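You operate a simulated robot arm through the tools that you are given. There is no shell and no other tool.

You are at the controls of a simulated robot arm. One attempt, no reset.

Task
Fit the plate with the purple grip in the small 3D printer.
Fine: lay the old plate on the clear patch of the bench; at the end run the bed in with HOME and shut the door.

It is judged by the outcome, as a careful person would: the job done as asked, and still so three seconds after it is handed in. It fails if anything else is knocked over, pushed out of place, dropped, spilled or broken.

Robot
A 6-joint arm with a two-finger gripper, fixed in place. Base frame: the origin is at the foot of the arm, x ahead of it, y to its left, z up. Units: cm, rad, N and s.
With the tool pointing down near the work surface it reaches from about 14 to 68 cm from the base axis. Its first joint turns from -1.152 to 1.152 rad. Payload 2.45 kg.
The tool frame sits at the grasp point between the pads (the TCP): z along the fingers, y along the line on which they close. The tips reach 3 cm beyond it. Largest opening 10.6 cm; the body of the gripper starts 7.9 cm behind the TCP.
Orientation is that of the tool frame in the base frame, as a unit quaternion [x, y, z, w]. With the fingers straight down and closing along the base's y, the tool's x points along the base's -x, its y along +y and its z along -z.

Tools
- The arm moves only by the tool step_arm. Its argument "commands" is a list of rows, each a list of 7 numbers: the shift along the base's x, y, z in mm, then the turn, a rotation vector about the base's x, y, z in rad, then the closure in counts, from 0 (fully open) to 255 (shut). In form: [[tx, ty, tz, ax, ay, az, grip], ...]. A call has 1 to 20 rows; each row shifts and turns the commanded pose from where the row before left it. Rows are played at 5 a second. More than 5 cm and 0.15 rad between two rows, or a gripper value outside its range, and nothing of the call is played. A pose out of reach is approached as far as the arm can. The call stops where the force on the tool passes 40 N (or 10 N more than at its start, if that is more) or the arm is blocked; 0.2 s more then pass. Each finger travels about 15.3 cm/s and halts on what it meets, pressing with about 39 N; the grip force reading is that of the motor and also rises with nothing between the fingers. The clock runs only during rows and for 0.2 s after the last one: add rows that do not move to give the fingers time. The reply holds the time, the measured pose of the TCP, the force on the tool along the base axes, the opening and the grip force, in the units named above and with some noise, with the torque about the TCP (base axes, N m) and any sound that the robot's microphone picked up, and new pictures: "pictures" is both (left out), scene, wrist or none.
- Cameras (640 x 400 px; columns grow to the right, rows downward): "scene" is fixed at [7, 42.57, 140.96]; the picture's right is [-0.63, -0.78, 0.00], its down [-0.41, 0.33, -0.85] and it looks along [0.66, -0.54, -0.52] (base axes); focal length 332 px, centre (320, 200). "wrist" rides on the gripper at [7.7, -0.2, -10.6] in the tool frame; the picture's right is [0.02, 1.00, 0.00], its down [-0.78, 0.02, -0.62] and it looks along [-0.62, 0.01, 0.78] (tool axes); focal length 247 px, centre (320, 200). There is no depth. A picture from a camera that has moved, and an enlarged one, comes with that camera's place and axes in the base frame and with its lens.
- enlarge(camera, box): a new picture of the part [left, top, right, bottom] of that camera's present view, enlarged. It takes no simulated time.
- finish_job(): hands the job in; it is judged then, once.

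Places have to be worked out from the pictures, the camera data and where the tool is seen. Open the gripper and draw the arm clear of the work before you hand the job in, unless the task says otherwise.

The tools are called as a command line: name --pt "numbers of a row" for each row, then --argument value for the rest, lists and objects as JSON in quotes. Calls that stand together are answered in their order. step_arm: Moves the arm, as the interface text tells. Its arguments: {"type":"object","properties":{"commands":{"type":"array","items":{"type":"array","items":{"type":"number"}}},"pictures":{"type":"string","enum":["both","scene","wrist","none"]}},"required":["commands"]} The other tools are called the same way: enlarge (camera, box) takes an enlarged picture of a part of a camera's view; finish_job () hands the job in.

At the start:

```text
time_s: 0.0
ee_pos: [39.21, -5.62, 121.88]
tool_rot: [0.0, 1.0, 0.0, 0.0]
ft_force: [-0.1, -0.5, -0.6]
wrist_torque: [-0.03, 0.02, 0.0]
width: 10.6
grasp_force: 0.1
```

scene: 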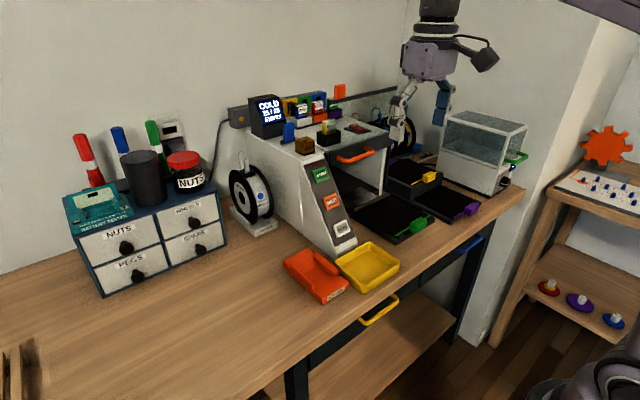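
wrist: 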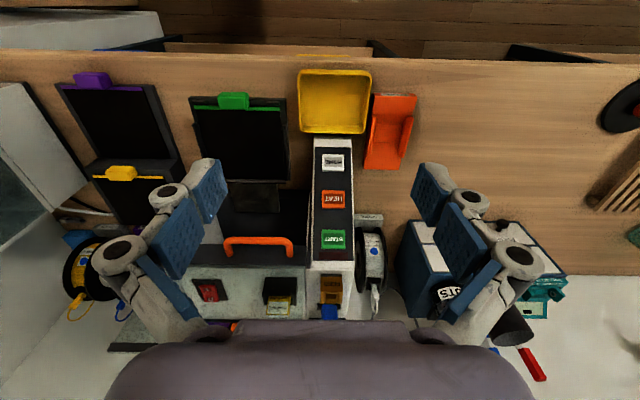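

I start by looking closely at the printer, plates and buttons in both views before moving anything.

enlarge --camera "scene" --box '[230, 80, 390, 180]'

enlarge --camera "scene" --box '[290, 150, 490, 275]'

enlarge --camera "wrist" --box '[40, 50, 240, 260]'

enlarge --camera "wrist" --box '[180, 60, 420, 330]'

```text
4.00 times, centred on (310, 130) of scene
camera zoom: at [7.0, 42.57, 140.96], right [-0.63, -0.78, 0.0], down [-0.41, 0.33, -0.85], along [0.66, -0.54, -0.52], focal length 1328 px, centre (360, 480)
```

zoom: 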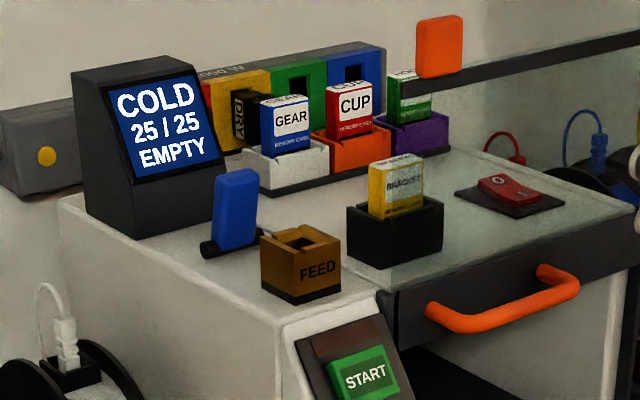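

```text
3.20 times, centred on (390, 212) of scene
camera zoom: at [7.0, 42.57, 140.96], right [-0.63, -0.78, 0.0], down [-0.41, 0.33, -0.85], along [0.66, -0.54, -0.52], focal length 1062 px, centre (96, 160)
```

zoom: 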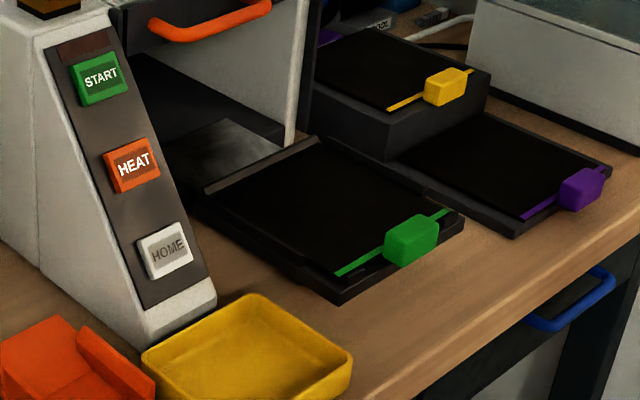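

```text
1.90 times, centred on (140, 155) of wrist
camera zoom: at [31.46, -5.71, 132.54], right [-0.02, 1.0, 0.0], down [0.78, 0.02, 0.62], along [0.62, 0.01, -0.78], focal length 470 px, centre (663, 286)
```

zoom: 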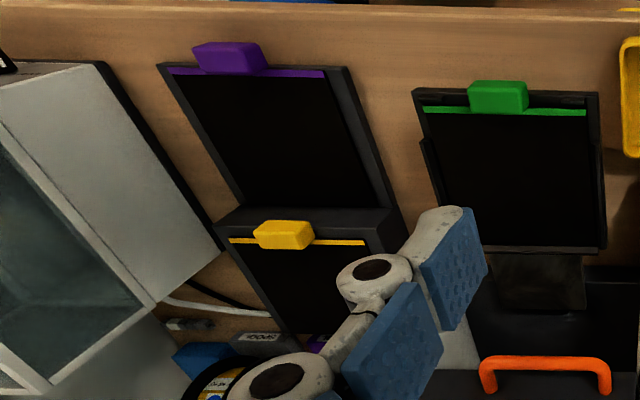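

```text
1.48 times, centred on (300, 195) of wrist
camera zoom: at [31.46, -5.71, 132.54], right [-0.02, 1.0, 0.0], down [0.78, 0.02, 0.62], along [0.62, 0.01, -0.78], focal length 366 px, centre (350, 207)
```

zoom: 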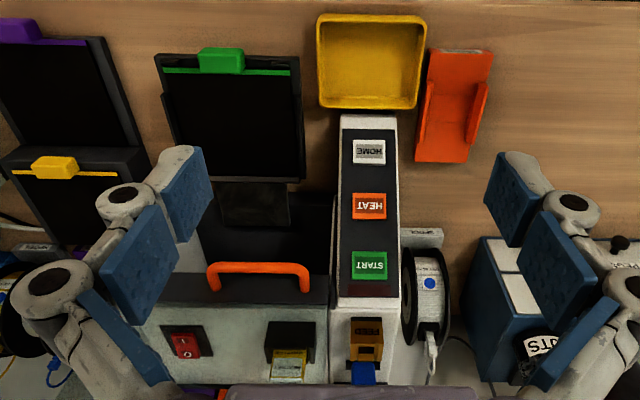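

The printer front faces the robot: its green-tab plate sits on the extended bed at about x 44–60, y −20, z ~91, and the purple-tab plate is on a stand at about y −41. I move the wrist camera lower and in front of the bed for a close look.

step_arm --pt "-16 -29 -30 0 0 0 0" --pt "-16 -29 -30 0 0 0 0" --pt "-16 -29 -30 0 0 0 0" --pt "-16 -29 -30 0 0 0 0" --pt "-16 -29 -30 0 0 0 0" --pt "0 0 0 0 0 0 0"

```text
time_s: 1.4
ee_pos: [31.2, -20.34, 106.69]
tool_rot: [0.001, 1.0, 0.001, 0.0]
ft_force: [-0.6, 0.3, 0.3]
wrist_torque: [0.06, -0.02, -0.02]
width: 10.62
grasp_force: 0.1
camera wrist: at [23.62, -20.35, 117.41], right [-0.02, 1.0, 0.0], down [0.78, 0.02, 0.62], along [0.62, 0.01, -0.78], focal length 247 px, centre (320, 200)
```

scene: 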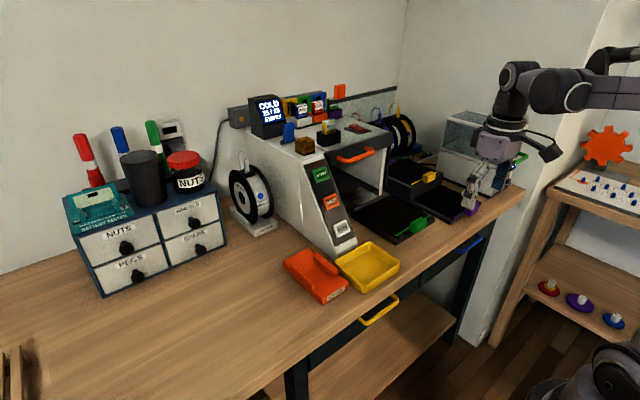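
wrist: 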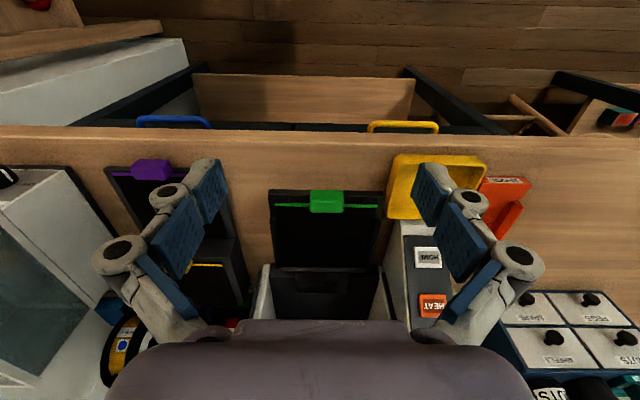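

enlarge --camera "wrist" --box '[250, 170, 410, 330]'

enlarge --camera "wrist" --box '[80, 120, 280, 330]'

enlarge --camera "scene" --box '[330, 120, 450, 250]'

```text
2.50 times, centred on (330, 250) of wrist
camera zoom: at [23.62, -20.35, 117.41], right [-0.02, 1.0, 0.0], down [0.78, 0.02, 0.62], along [0.62, 0.01, -0.78], focal length 617 px, centre (295, 75)
```

zoom: 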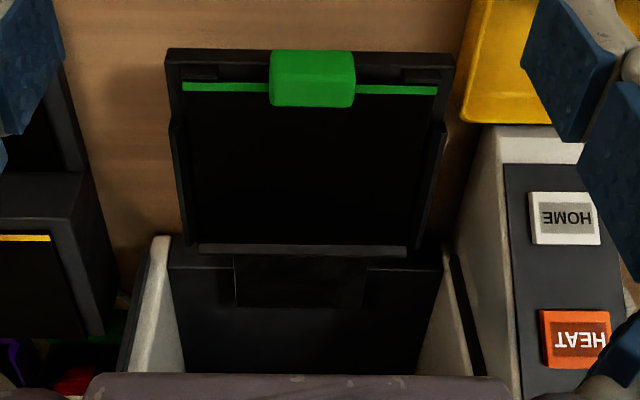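

```text
1.90 times, centred on (180, 225) of wrist
camera zoom: at [23.62, -20.35, 117.41], right [-0.02, 1.0, 0.0], down [0.78, 0.02, 0.62], along [0.62, 0.01, -0.78], focal length 470 px, centre (587, 152)
```

zoom: 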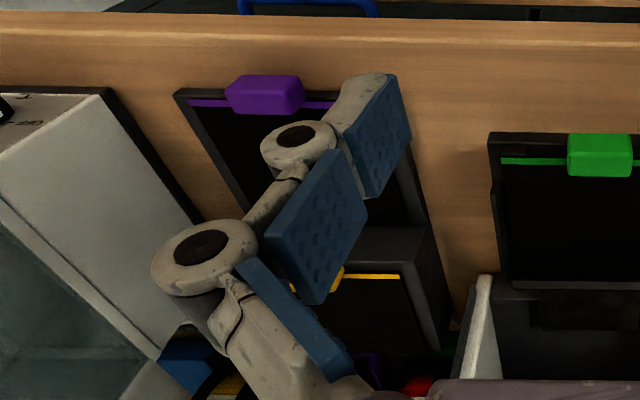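

```text
3.08 times, centred on (390, 185) of scene
camera zoom: at [7.0, 42.57, 140.96], right [-0.63, -0.78, 0.0], down [-0.41, 0.33, -0.85], along [0.66, -0.54, -0.52], focal length 1021 px, centre (105, 246)
```

zoom: 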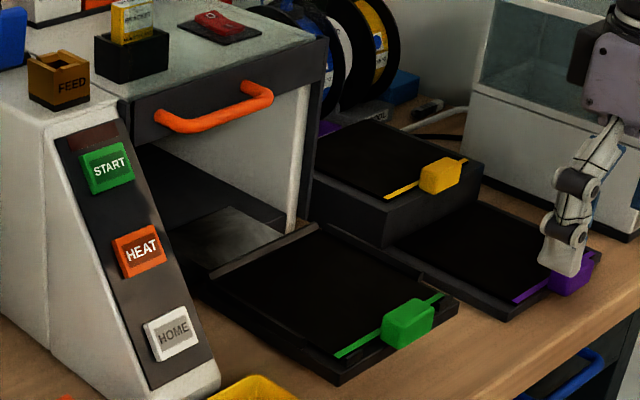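

Next I drop the wrist camera lower and tilt it for a shallower close-up of the bed front, the tab and any clips; the fingers stay in front of the bench edge.

step_arm --pt "5 0 -20 0 -0.06 0 0" --pt "5 0 -20 0 -0.06 0 0" --pt "5 0 -20 0 -0.06 0 0" --pt "3 0 -20 0 -0.06 0 0" --pt "0 0 -17 0 -0.06 0 0" --pt "0 0 0 0 0 0 0"

```text
time_s: 2.8
ee_pos: [32.91, -19.98, 97.17]
tool_rot: [0.001, 0.988, 0.0, 0.151]
ft_force: [-0.4, -0.7, 0.3]
wrist_torque: [0.03, -0.02, -0.02]
width: 10.58
grasp_force: 0.0
camera wrist: at [22.43, -20.18, 105.02], right [-0.02, 1.0, -0.01], down [0.56, 0.02, 0.83], along [0.83, 0.01, -0.56], focal length 247 px, centre (320, 200)
```

scene: 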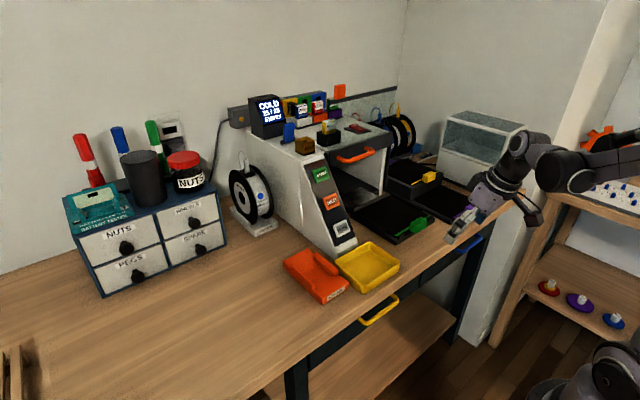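
wrist: 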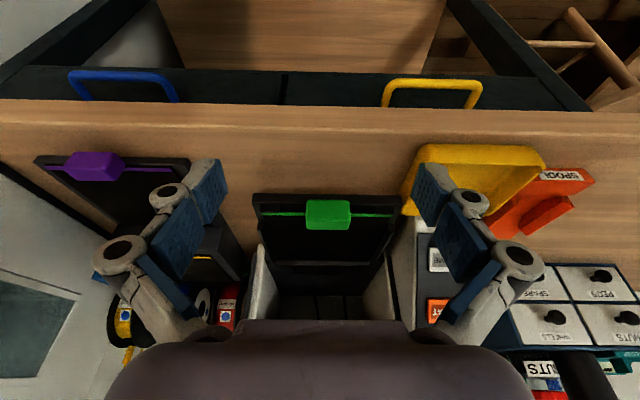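

enlarge --camera "wrist" --box '[230, 170, 420, 330]'

enlarge --camera "wrist" --box '[20, 130, 220, 280]'

enlarge --camera "wrist" --box '[380, 130, 620, 330]'

```text
2.50 times, centred on (325, 250) of wrist
camera zoom: at [22.43, -20.18, 105.02], right [-0.02, 1.0, -0.01], down [0.56, 0.02, 0.83], along [0.83, 0.01, -0.56], focal length 617 px, centre (308, 75)
```

zoom: 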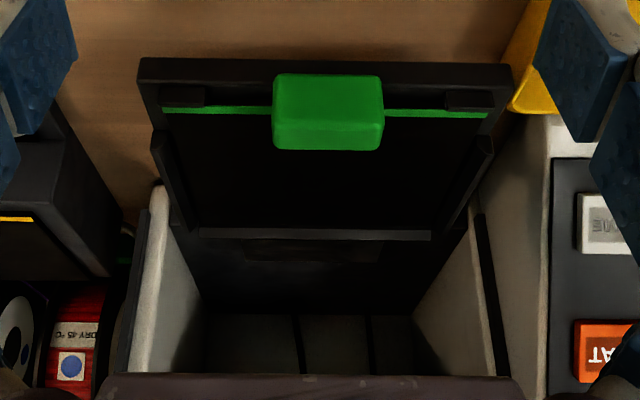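

```text
2.67 times, centred on (120, 205) of wrist
camera zoom: at [22.43, -20.18, 105.02], right [-0.02, 1.0, -0.01], down [0.56, 0.02, 0.83], along [0.83, 0.01, -0.56], focal length 659 px, centre (853, 187)
```

zoom: 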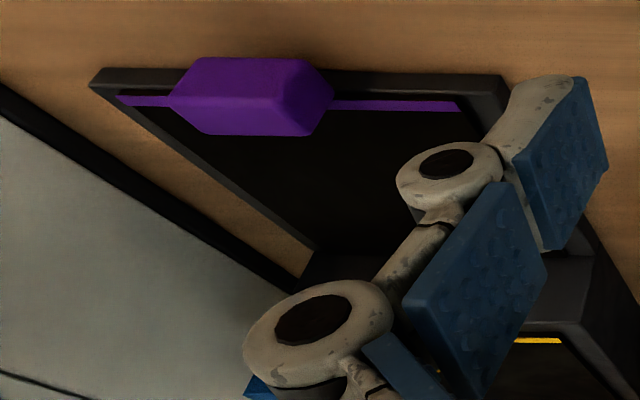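

```text
2.00 times, centred on (500, 230) of wrist
camera zoom: at [22.43, -20.18, 105.02], right [-0.02, 1.0, -0.01], down [0.56, 0.02, 0.83], along [0.83, 0.01, -0.56], focal length 494 px, centre (-40, 140)
```

zoom: 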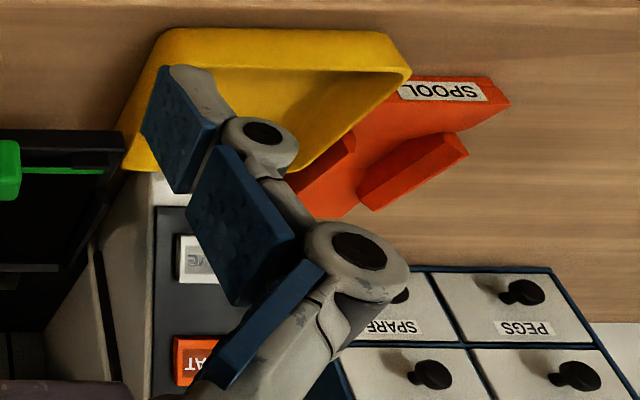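

enlarge --camera "wrist" --box '[250, 180, 330, 280]'

enlarge --camera "wrist" --box '[330, 180, 410, 280]'

enlarge --camera "scene" --box '[340, 180, 450, 250]'

enlarge --camera "scene" --box '[380, 150, 490, 230]'

```text
4.00 times, centred on (290, 230) of wrist
camera zoom: at [22.43, -20.18, 105.02], right [-0.02, 1.0, -0.01], down [0.56, 0.02, 0.83], along [0.83, 0.01, -0.56], focal length 988 px, centre (440, 80)
```

zoom: 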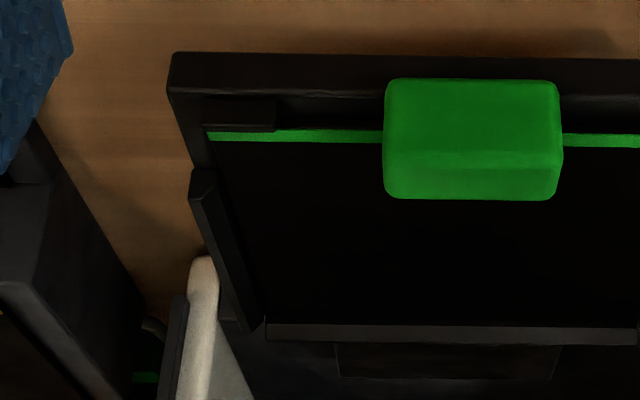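

```text
4.00 times, centred on (370, 230) of wrist
camera zoom: at [22.43, -20.18, 105.02], right [-0.02, 1.0, -0.01], down [0.56, 0.02, 0.83], along [0.83, 0.01, -0.56], focal length 988 px, centre (120, 80)
```

zoom: 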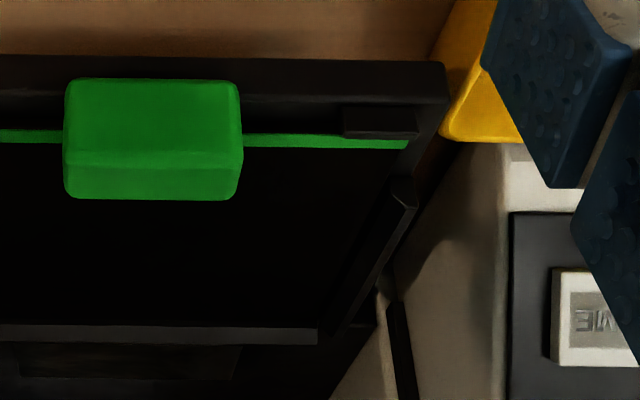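

```text
5.71 times, centred on (395, 215) of scene
camera zoom: at [7.0, 42.57, 140.96], right [-0.63, -0.78, 0.0], down [-0.41, 0.33, -0.85], along [0.66, -0.54, -0.52], focal length 1897 px, centre (-109, 114)
```

zoom: 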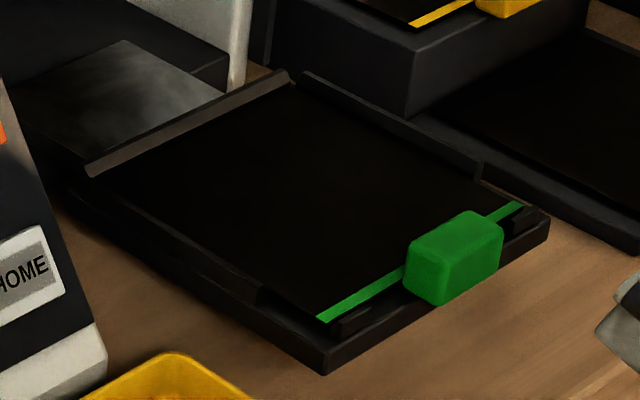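

```text
5.00 times, centred on (435, 190) of scene
camera zoom: at [7.0, 42.57, 140.96], right [-0.63, -0.78, 0.0], down [-0.41, 0.33, -0.85], along [0.66, -0.54, -0.52], focal length 1660 px, centre (-255, 250)
```

zoom: 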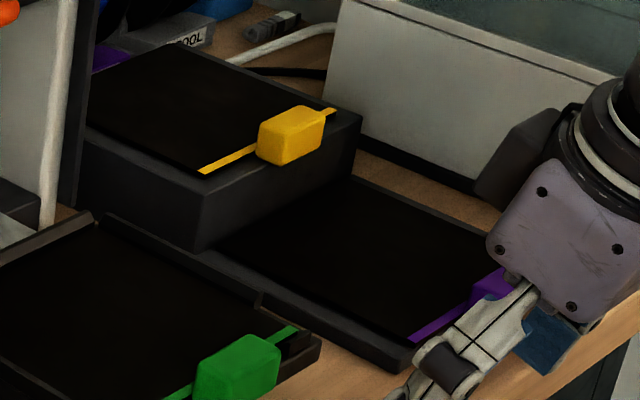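

enlarge --camera "scene" --box '[340, 180, 400, 220]'

enlarge --camera "scene" --box '[390, 205, 450, 245]'

enlarge --camera "wrist" --box '[290, 240, 390, 290]'

```text
10.00 times, centred on (370, 200) of scene
camera zoom: at [7.0, 42.57, 140.96], right [-0.63, -0.78, 0.0], down [-0.41, 0.33, -0.85], along [0.66, -0.54, -0.52], focal length 3319 px, centre (-180, 200)
```

zoom: 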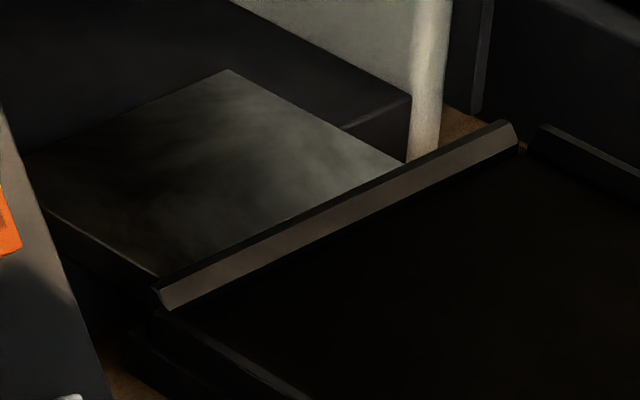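

```text
10.00 times, centred on (420, 225) of scene
camera zoom: at [7.0, 42.57, 140.96], right [-0.63, -0.78, 0.0], down [-0.41, 0.33, -0.85], along [0.66, -0.54, -0.52], focal length 3319 px, centre (-680, -50)
```

zoom: 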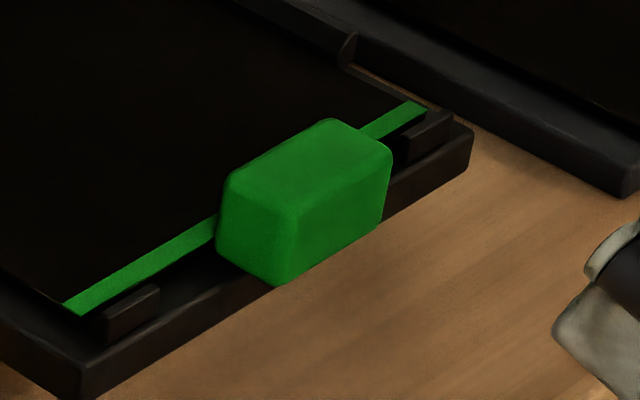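

```text
6.40 times, centred on (340, 265) of wrist
camera zoom: at [22.43, -20.18, 105.02], right [-0.02, 1.0, -0.01], down [0.56, 0.02, 0.83], along [0.83, 0.01, -0.56], focal length 1581 px, centre (192, -216)
```

zoom: 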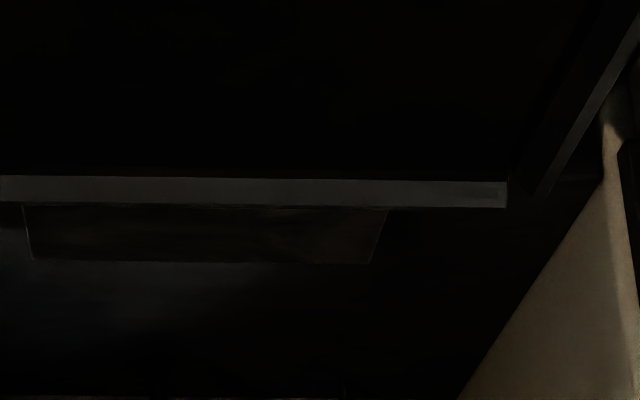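

The bed has two small lugs in front of the plate and a sloped lip at the rear, so the plate must be lifted at the front and drawn forward from under the lip. Now I tilt the camera toward horizontal to understand the door and the space inside the printer.

step_arm --pt "0 5 6 0 -0.1 0 0" --pt "0 5 6 0 -0.1 0 0" --pt "0 5 6 0 -0.1 0 0" --pt "0 5 6 0 -0.1 0 0" --pt "0 5 6 0 -0.1 0 0" --pt "0 0 0 0 0 0 0"

```text
time_s: 4.2
ee_pos: [32.89, -17.46, 100.12]
tool_rot: [0.0, 0.92, 0.001, 0.392]
ft_force: [0.2, 0.2, 0.5]
wrist_torque: [-0.04, -0.01, 0.04]
width: 10.6
grasp_force: 0.0
camera wrist: at [19.92, -17.72, 102.06], right [-0.02, 1.0, -0.02], down [0.1, 0.02, 1.0], along [1.0, 0.01, -0.1], focal length 247 px, centre (320, 200)
```

scene: 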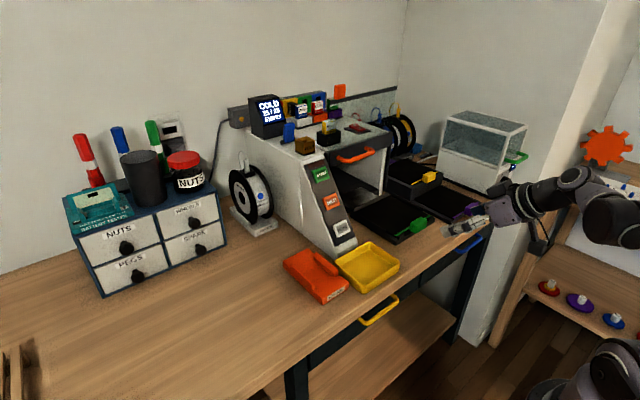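
wrist: 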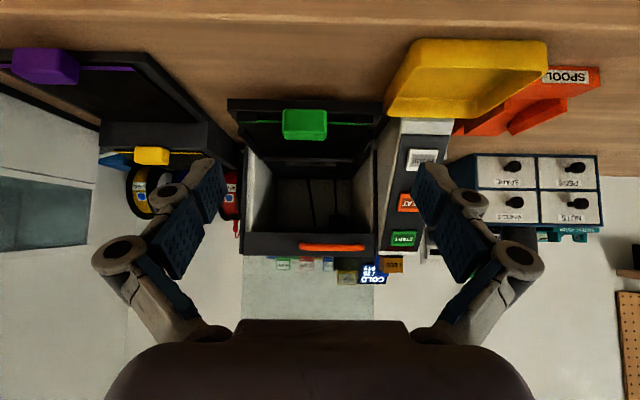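

enlarge --camera "wrist" --box '[225, 85, 425, 300]'

enlarge --camera "wrist" --box '[230, 220, 410, 330]'

enlarge --camera "wrist" --box '[220, 85, 400, 175]'

enlarge --camera "wrist" --box '[0, 30, 250, 190]'

```text
1.86 times, centred on (325, 192) of wrist
camera zoom: at [19.92, -17.72, 102.06], right [-0.02, 1.0, -0.02], down [0.1, 0.02, 1.0], along [1.0, 0.01, -0.1], focal length 460 px, centre (311, 214)
```

zoom: 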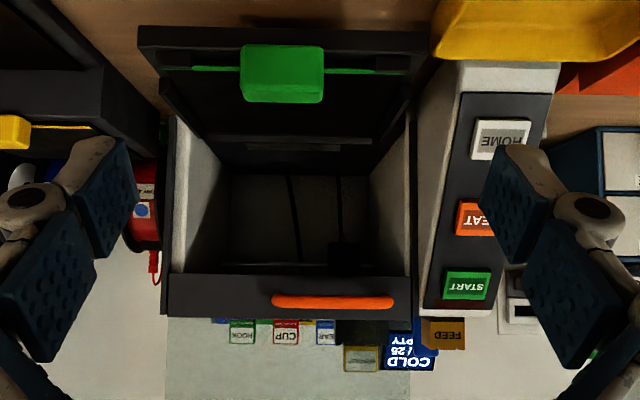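

```text
3.56 times, centred on (320, 275) of wrist
camera zoom: at [19.92, -17.72, 102.06], right [-0.02, 1.0, -0.02], down [0.1, 0.02, 1.0], along [1.0, 0.01, -0.1], focal length 878 px, centre (320, -67)
```

zoom: 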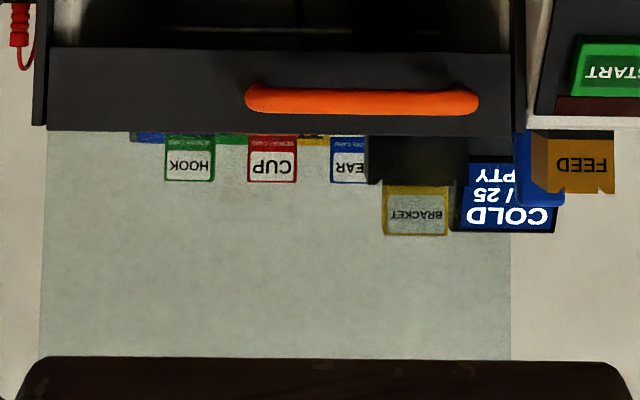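

```text
3.56 times, centred on (310, 130) of wrist
camera zoom: at [19.92, -17.72, 102.06], right [-0.02, 1.0, -0.02], down [0.1, 0.02, 1.0], along [1.0, 0.01, -0.1], focal length 878 px, centre (356, 449)
```

zoom: 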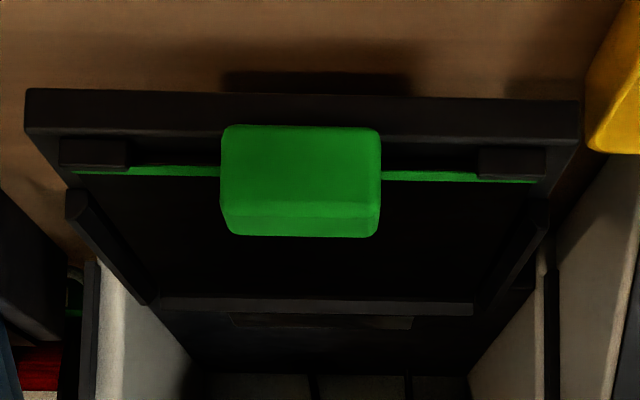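

```text
2.50 times, centred on (125, 110) of wrist
camera zoom: at [19.92, -17.72, 102.06], right [-0.02, 1.0, -0.02], down [0.1, 0.02, 1.0], along [1.0, 0.01, -0.1], focal length 617 px, centre (808, 425)
```

zoom: 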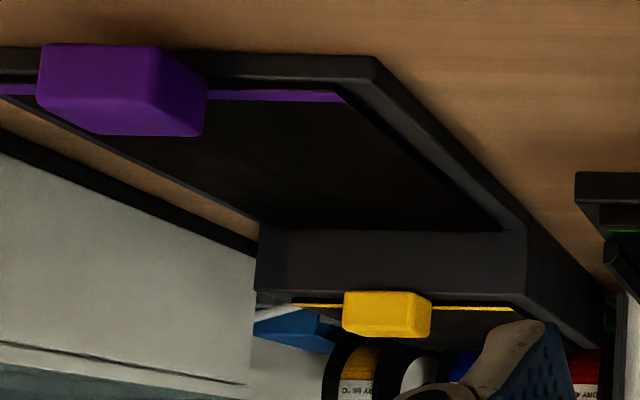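

The door is a raised glass pane with a dark lower band and an orange handle (around x 63, z 104), which slides down; the green tab is about 4.4 cm wide at y −19.1, x 43–44.7, z 91–93.5. Now I move sideways in front of the bench to inspect the purple plate on its stand.

step_arm --pt "0 -40 0 0 0.1 0 0" --pt "0 -40 0 0 0.1 0 0" --pt "0 -40 0 0 0.1 0 0" --pt "0 -40 0 0 0.1 0 0" --pt "0 -40 0 0 0.1 0 0" --pt "0 -30 0 0 0 0 0" --pt "0 0 0 0 0 0 0"

```text
time_s: 5.8
ee_pos: [32.64, -40.49, 100.11]
tool_rot: [0.0, 0.989, 0.001, 0.151]
ft_force: [0.2, -0.7, 0.3]
wrist_torque: [-0.01, -0.04, 0.04]
width: 10.62
grasp_force: 0.0
camera wrist: at [22.34, -40.61, 108.04], right [-0.02, 1.0, -0.01], down [0.56, 0.02, 0.83], along [0.83, 0.01, -0.56], focal length 247 px, centre (320, 200)
```

scene: 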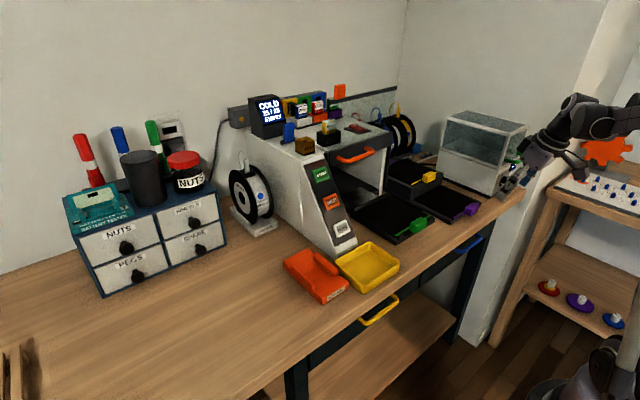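
wrist: 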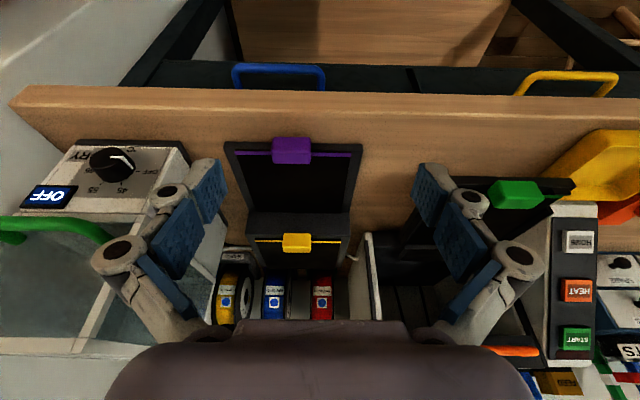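

enlarge --camera "wrist" --box '[210, 120, 370, 270]'

enlarge --camera "wrist" --box '[215, 130, 295, 180]'

enlarge --camera "wrist" --box '[290, 130, 370, 180]'

enlarge --camera "scene" --box '[400, 170, 500, 240]'

```text
2.67 times, centred on (290, 195) of wrist
camera zoom: at [22.34, -40.61, 108.04], right [-0.02, 1.0, -0.01], down [0.56, 0.02, 0.83], along [0.83, 0.01, -0.56], focal length 659 px, centre (400, 213)
```

zoom: 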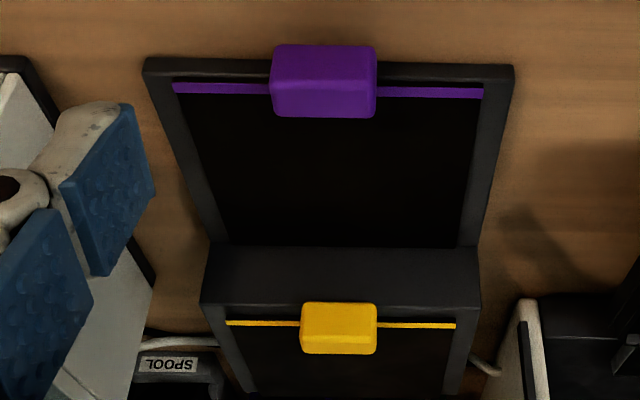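

```text
8.00 times, centred on (255, 155) of wrist
camera zoom: at [22.34, -40.61, 108.04], right [-0.02, 1.0, -0.01], down [0.56, 0.02, 0.83], along [0.83, 0.01, -0.56], focal length 1976 px, centre (840, 560)
```

zoom: 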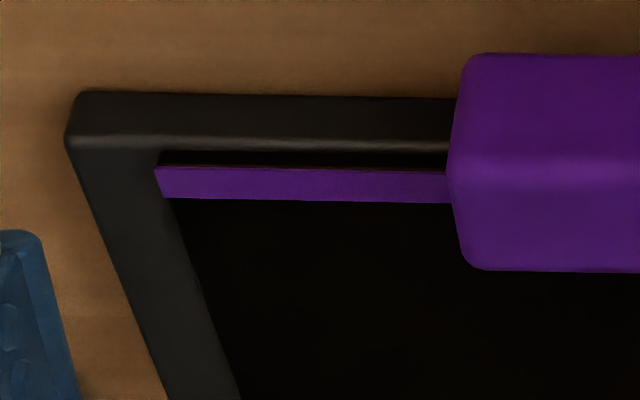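

```text
8.00 times, centred on (330, 155) of wrist
camera zoom: at [22.34, -40.61, 108.04], right [-0.02, 1.0, -0.01], down [0.56, 0.02, 0.83], along [0.83, 0.01, -0.56], focal length 1976 px, centre (240, 560)
```

zoom: 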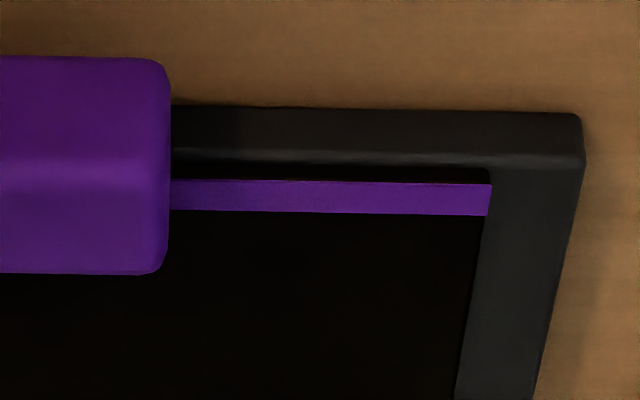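

```text
5.71 times, centred on (450, 205) of scene
camera zoom: at [7.0, 42.57, 140.96], right [-0.63, -0.78, 0.0], down [-0.41, 0.33, -0.85], along [0.66, -0.54, -0.52], focal length 1897 px, centre (-423, 171)
```

zoom: 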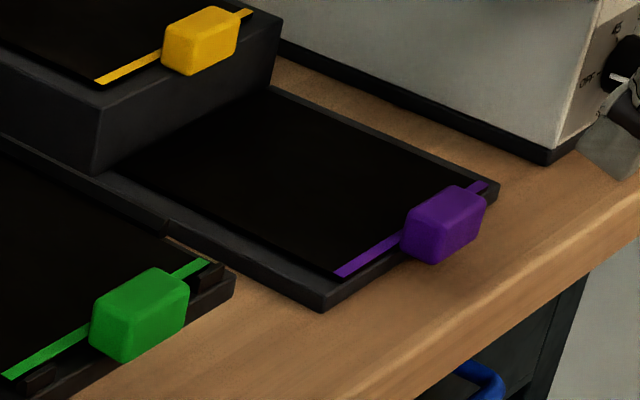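

The purple plate sits in a shallow tray. I raise the camera straight up for a second viewpoint so I can triangulate its height and position.

step_arm --pt "0 0 30 0 0.075 0 0" --pt "0 0 30 0 0.075 0 0" --pt "0 0 30 0 0.075 0 0" --pt "0 0 30 0 0.075 0 0" --pt "0 0 0 0 0 0 0" --pt "0 0 0 0 0 0 0" --pictures "wrist"

enlarge --camera "wrist" --box '[210, 130, 370, 280]'

```text
time_s: 7.2
ee_pos: [32.87, -40.7, 112.06]
tool_rot: [-0.001, 1.0, 0.0, 0.001]
ft_force: [-0.1, 0.3, -0.5]
wrist_torque: [0.0, -0.03, -0.02]
width: 10.61
grasp_force: 0.1
camera wrist: at [25.17, -40.85, 122.84], right [-0.02, 1.0, 0.0], down [0.78, 0.02, 0.62], along [0.62, 0.01, -0.78], focal length 247 px, centre (320, 200)
```

wrist: 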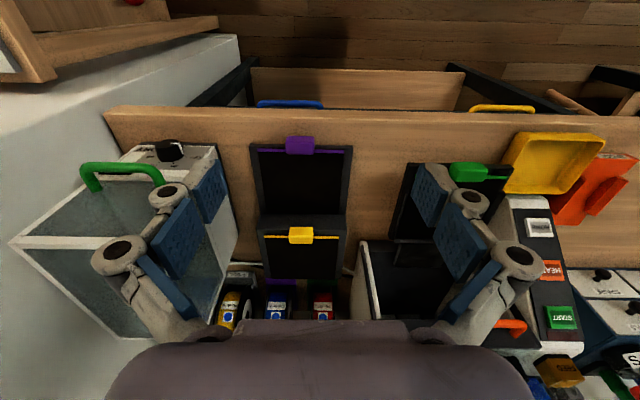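

```text
2.67 times, centred on (290, 205) of wrist
camera zoom: at [25.17, -40.85, 122.84], right [-0.02, 1.0, 0.0], down [0.78, 0.02, 0.62], along [0.62, 0.01, -0.78], focal length 659 px, centre (400, 187)
```

zoom: 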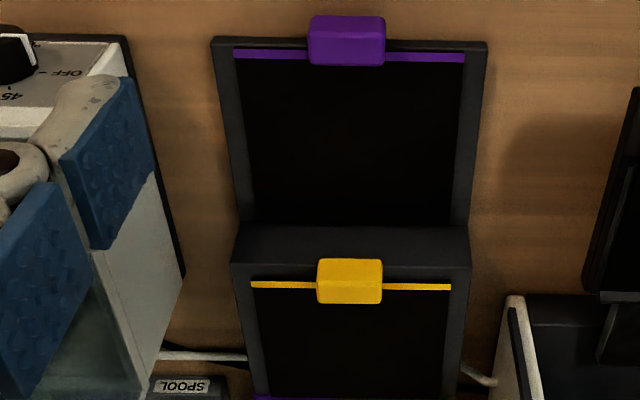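

Triangulating both views puts the purple tab near x 41–43, y −43.6, z 87–89 and the bench top around z 85. Now I go above the green tab with the fingers part-closed (to clear the lugs) and check alignment from there.

step_arm --pt "22 43 0 0 0 0 60" --pt "22 43 0 0 0 0 100" --pt "22 43 0 0 0 0 111" --pt "22 43 0 0 0 0 111" --pt "21 43 -20 0 0 0 111" --pt "0 0 -30 0 0 0 111" --pt "0 0 0 0 0 0 111"

```text
refused: row 5 steps farther than a row can; nothing moved
```

One row was slightly too long, so I resend it with smaller steps.

step_arm --pt "22 43 0 0 0 0 60" --pt "22 43 0 0 0 0 100" --pt "22 43 0 0 0 0 111" --pt "22 43 0 0 0 0 111" --pt "21 43 0 0 0 0 111" --pt "0 0 -30 0 0 0 111" --pt "0 0 -20 0 0 0 111" --pt "0 0 0 0 0 0 111"

```text
time_s: 9.0
ee_pos: [44.05, -18.95, 107.01]
tool_rot: [0.0, 1.0, 0.0, 0.0]
ft_force: [-0.3, 0.2, -0.5]
wrist_torque: [0.03, 0.01, -0.03]
width: 6.01
grasp_force: 0.1
camera wrist: at [36.38, -19.18, 117.83], right [-0.02, 1.0, 0.0], down [0.78, 0.02, 0.62], along [0.62, 0.01, -0.78], focal length 247 px, centre (320, 200)
```

scene: 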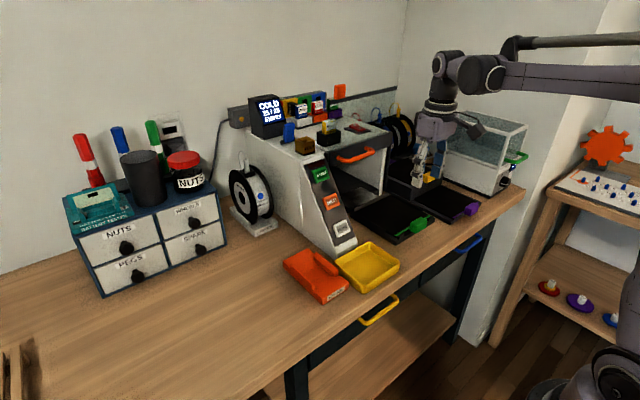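
wrist: 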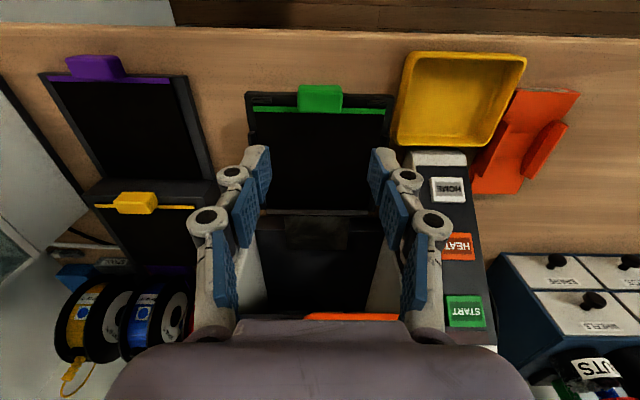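

enlarge --camera "wrist" --box '[235, 70, 405, 230]'

enlarge --camera "wrist" --box '[30, 40, 230, 210]'

enlarge --camera "scene" --box '[380, 110, 480, 190]'

```text
2.50 times, centred on (320, 150) of wrist
camera zoom: at [36.38, -19.18, 117.83], right [-0.02, 1.0, 0.0], down [0.78, 0.02, 0.62], along [0.62, 0.01, -0.78], focal length 617 px, centre (320, 325)
```

zoom: 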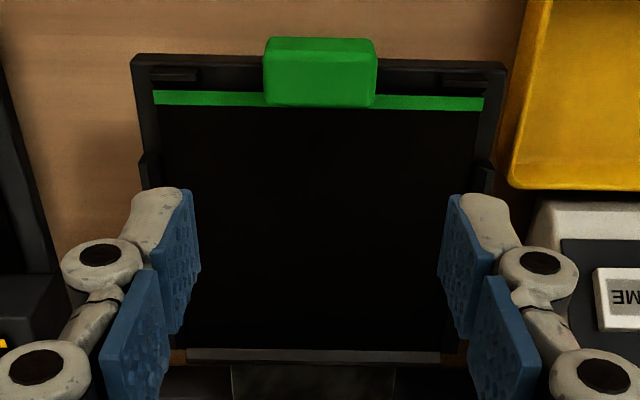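

```text
2.35 times, centred on (130, 125) of wrist
camera zoom: at [36.38, -19.18, 117.83], right [-0.02, 1.0, 0.0], down [0.78, 0.02, 0.62], along [0.62, 0.01, -0.78], focal length 581 px, centre (767, 376)
```

zoom: 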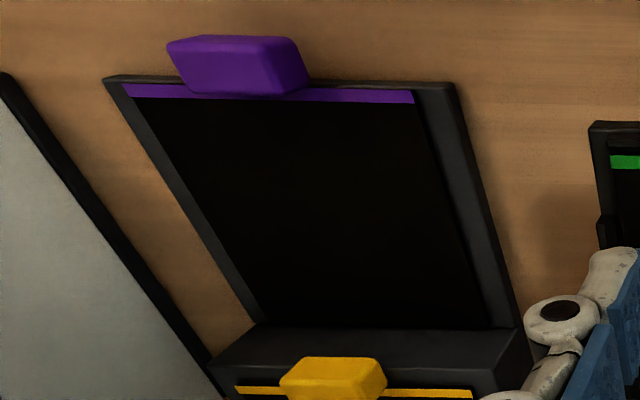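

```text
5.00 times, centred on (430, 150) of scene
camera zoom: at [7.0, 42.57, 140.96], right [-0.63, -0.78, 0.0], down [-0.41, 0.33, -0.85], along [0.66, -0.54, -0.52], focal length 1660 px, centre (-230, 450)
```

zoom: 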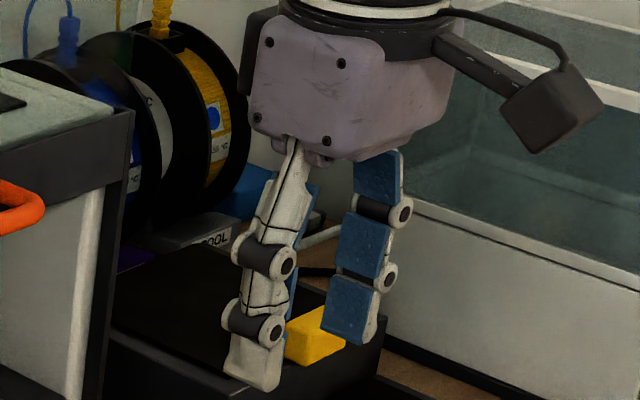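

The green tab works out at x 42.8–44.8, y about −19.15, z 91.1–93.5, with lugs outside the finger paths. I descend to just above the tab to verify alignment before lowering around it.

step_arm --pt "-3 0 -30 0 0 0 111" --pt "0 0 -30 0 0 0 111" --pt "0 0 -26 0 0 0 111" --pt "0 0 0 0 0 0 111"

enlarge --camera "wrist" --box '[220, 80, 420, 230]'

enlarge --camera "scene" --box '[360, 170, 460, 250]'

```text
time_s: 10.0
ee_pos: [43.4, -18.88, 98.45]
tool_rot: [0.0, 1.0, 0.0, 0.001]
ft_force: [0.2, -0.2, -0.7]
wrist_torque: [-0.01, 0.02, 0.03]
width: 6.01
grasp_force: 0.0
camera wrist: at [35.78, -19.1, 109.14], right [-0.02, 1.0, 0.0], down [0.78, 0.02, 0.62], along [0.62, 0.01, -0.78], focal length 247 px, centre (320, 200)
```

scene: 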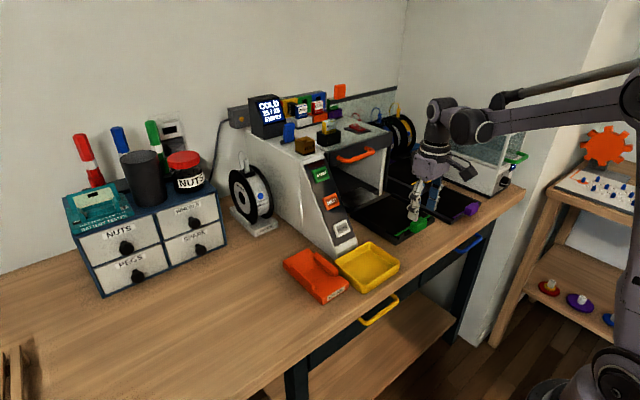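
wrist: 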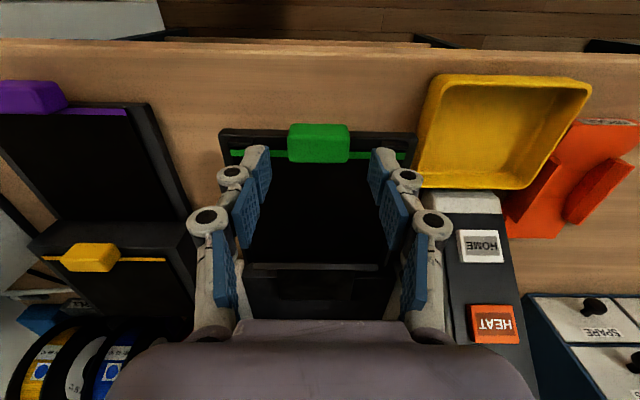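

```text
2.67 times, centred on (320, 155) of wrist
camera zoom: at [35.78, -19.1, 109.14], right [-0.02, 1.0, 0.0], down [0.78, 0.02, 0.62], along [0.62, 0.01, -0.78], focal length 659 px, centre (320, 320)
```

zoom: 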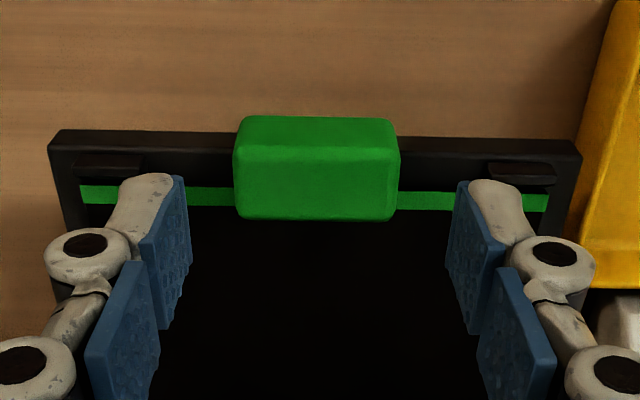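

```text
5.00 times, centred on (410, 210) of scene
camera zoom: at [7.0, 42.57, 140.96], right [-0.63, -0.78, 0.0], down [-0.41, 0.33, -0.85], along [0.66, -0.54, -0.52], focal length 1660 px, centre (-130, 150)
```

zoom: 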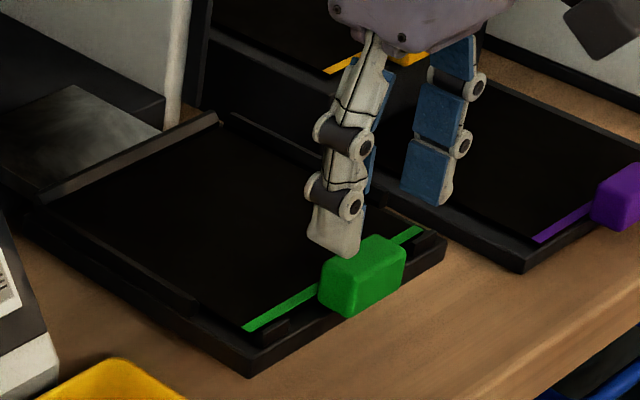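

The fingers straddle the tab; it sits about 1.5 mm to −y of the finger centre. I correct that and lower so the tips are a bit below the tab's top, then check.

step_arm --pt "0 -1.5 -15 0 0 0 111" --pt "0 0 -12 0 0 0 111" --pt "0 0 -7 0 0 0 111" --pt "0 0 0 0 0 0 111"

enlarge --camera "wrist" --box '[220, 80, 420, 230]'

enlarge --camera "scene" --box '[360, 170, 460, 250]'

```text
time_s: 11.0
ee_pos: [43.37, -19.06, 94.96]
tool_rot: [0.0, 1.0, 0.0, 0.0]
ft_force: [0.9, -0.3, -0.3]
wrist_torque: [0.02, -0.01, -0.03]
width: 6.0
grasp_force: 0.1
camera wrist: at [35.82, -19.24, 105.82], right [-0.02, 1.0, 0.0], down [0.78, 0.02, 0.62], along [0.62, 0.01, -0.78], focal length 247 px, centre (320, 200)
```

scene: 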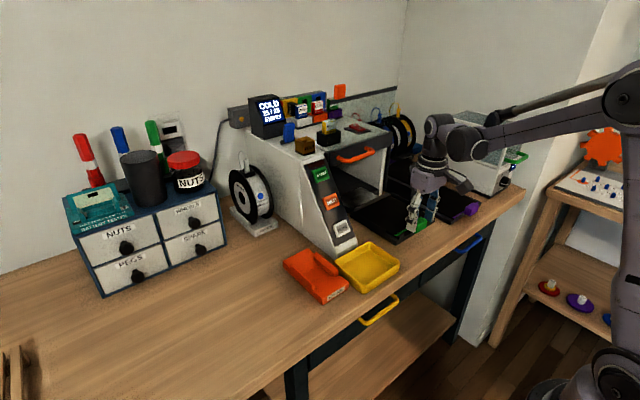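
wrist: 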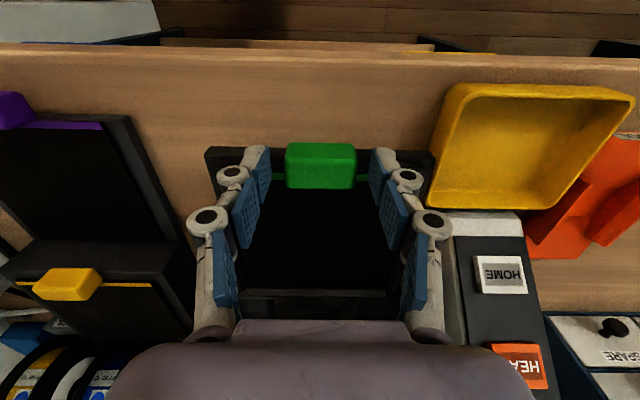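

```text
2.67 times, centred on (320, 155) of wrist
camera zoom: at [35.82, -19.24, 105.82], right [-0.02, 1.0, 0.0], down [0.78, 0.02, 0.62], along [0.62, 0.01, -0.78], focal length 659 px, centre (320, 320)
```

zoom: 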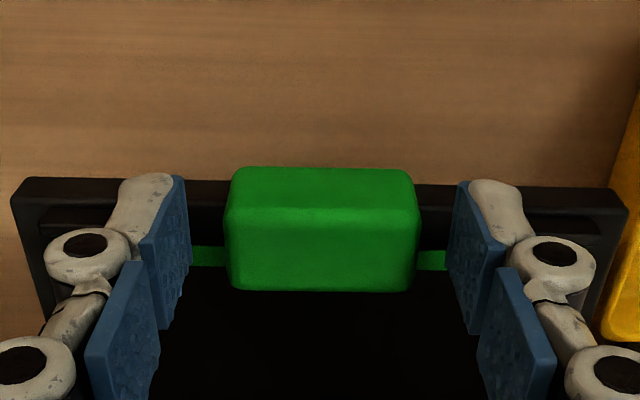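

```text
5.00 times, centred on (410, 210) of scene
camera zoom: at [7.0, 42.57, 140.96], right [-0.63, -0.78, 0.0], down [-0.41, 0.33, -0.85], along [0.66, -0.54, -0.52], focal length 1660 px, centre (-130, 150)
```

zoom: 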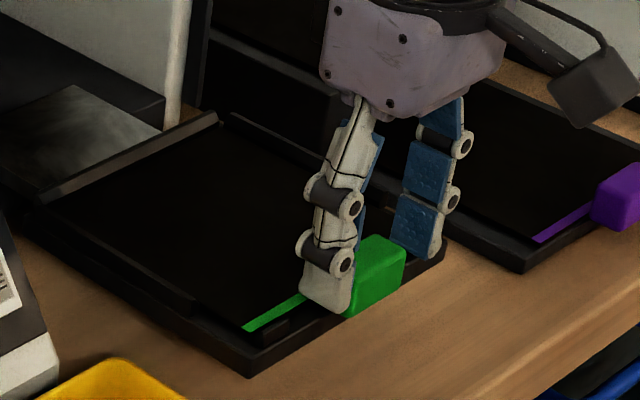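

Alignment looks good and nothing is touching. I lower another 5 mm and close on the green tab.

step_arm --pt "0 0 -5 0 0 0 111" --pt "0 0 0 0 0 0 111" --pt "0 0 0 0 0 0 160" --pt "0 0 0 0 0 0 255" --pt "0 0 0 0 0 0 255" --pt "0 0 0 0 0 0 255"

enlarge --camera "wrist" --box '[220, 80, 420, 230]'

enlarge --camera "scene" --box '[360, 170, 460, 250]'

```text
time_s: 12.4
ee_pos: [43.53, -19.18, 94.6]
tool_rot: [0.0, 1.0, 0.0, 0.002]
ft_force: [0.2, 0.8, -2.2]
wrist_torque: [-0.03, 0.27, 0.04]
width: 4.31
grasp_force: 38.9
camera wrist: at [35.78, -19.27, 105.33], right [-0.02, 1.0, 0.0], down [0.78, 0.02, 0.62], along [0.62, 0.01, -0.78], focal length 247 px, centre (320, 200)
```

scene: 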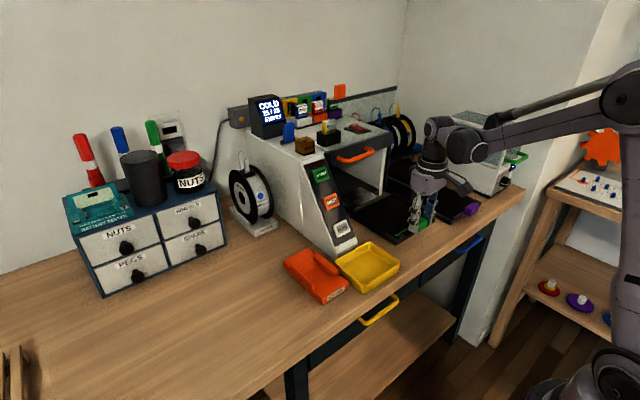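
wrist: 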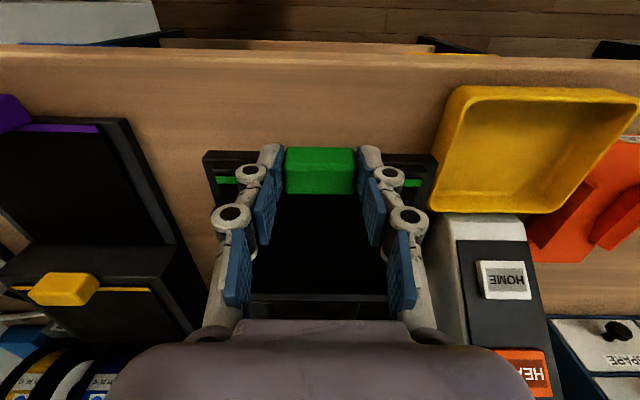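

```text
2.67 times, centred on (320, 155) of wrist
camera zoom: at [35.78, -19.27, 105.33], right [-0.02, 1.0, 0.0], down [0.78, 0.02, 0.62], along [0.62, 0.01, -0.78], focal length 659 px, centre (320, 320)
```

zoom: 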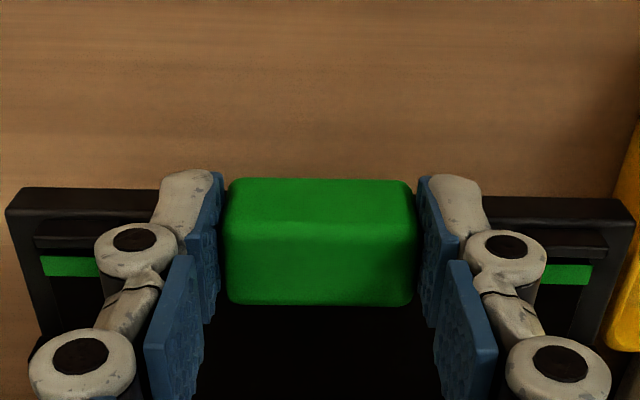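

```text
5.00 times, centred on (410, 210) of scene
camera zoom: at [7.0, 42.57, 140.96], right [-0.63, -0.78, 0.0], down [-0.41, 0.33, -0.85], along [0.66, -0.54, -0.52], focal length 1660 px, centre (-130, 150)
```

zoom: 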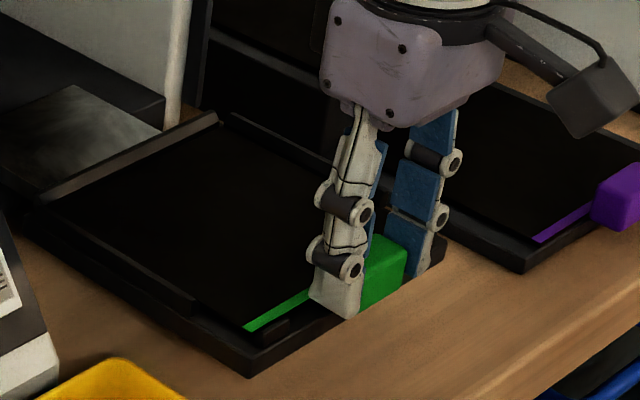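

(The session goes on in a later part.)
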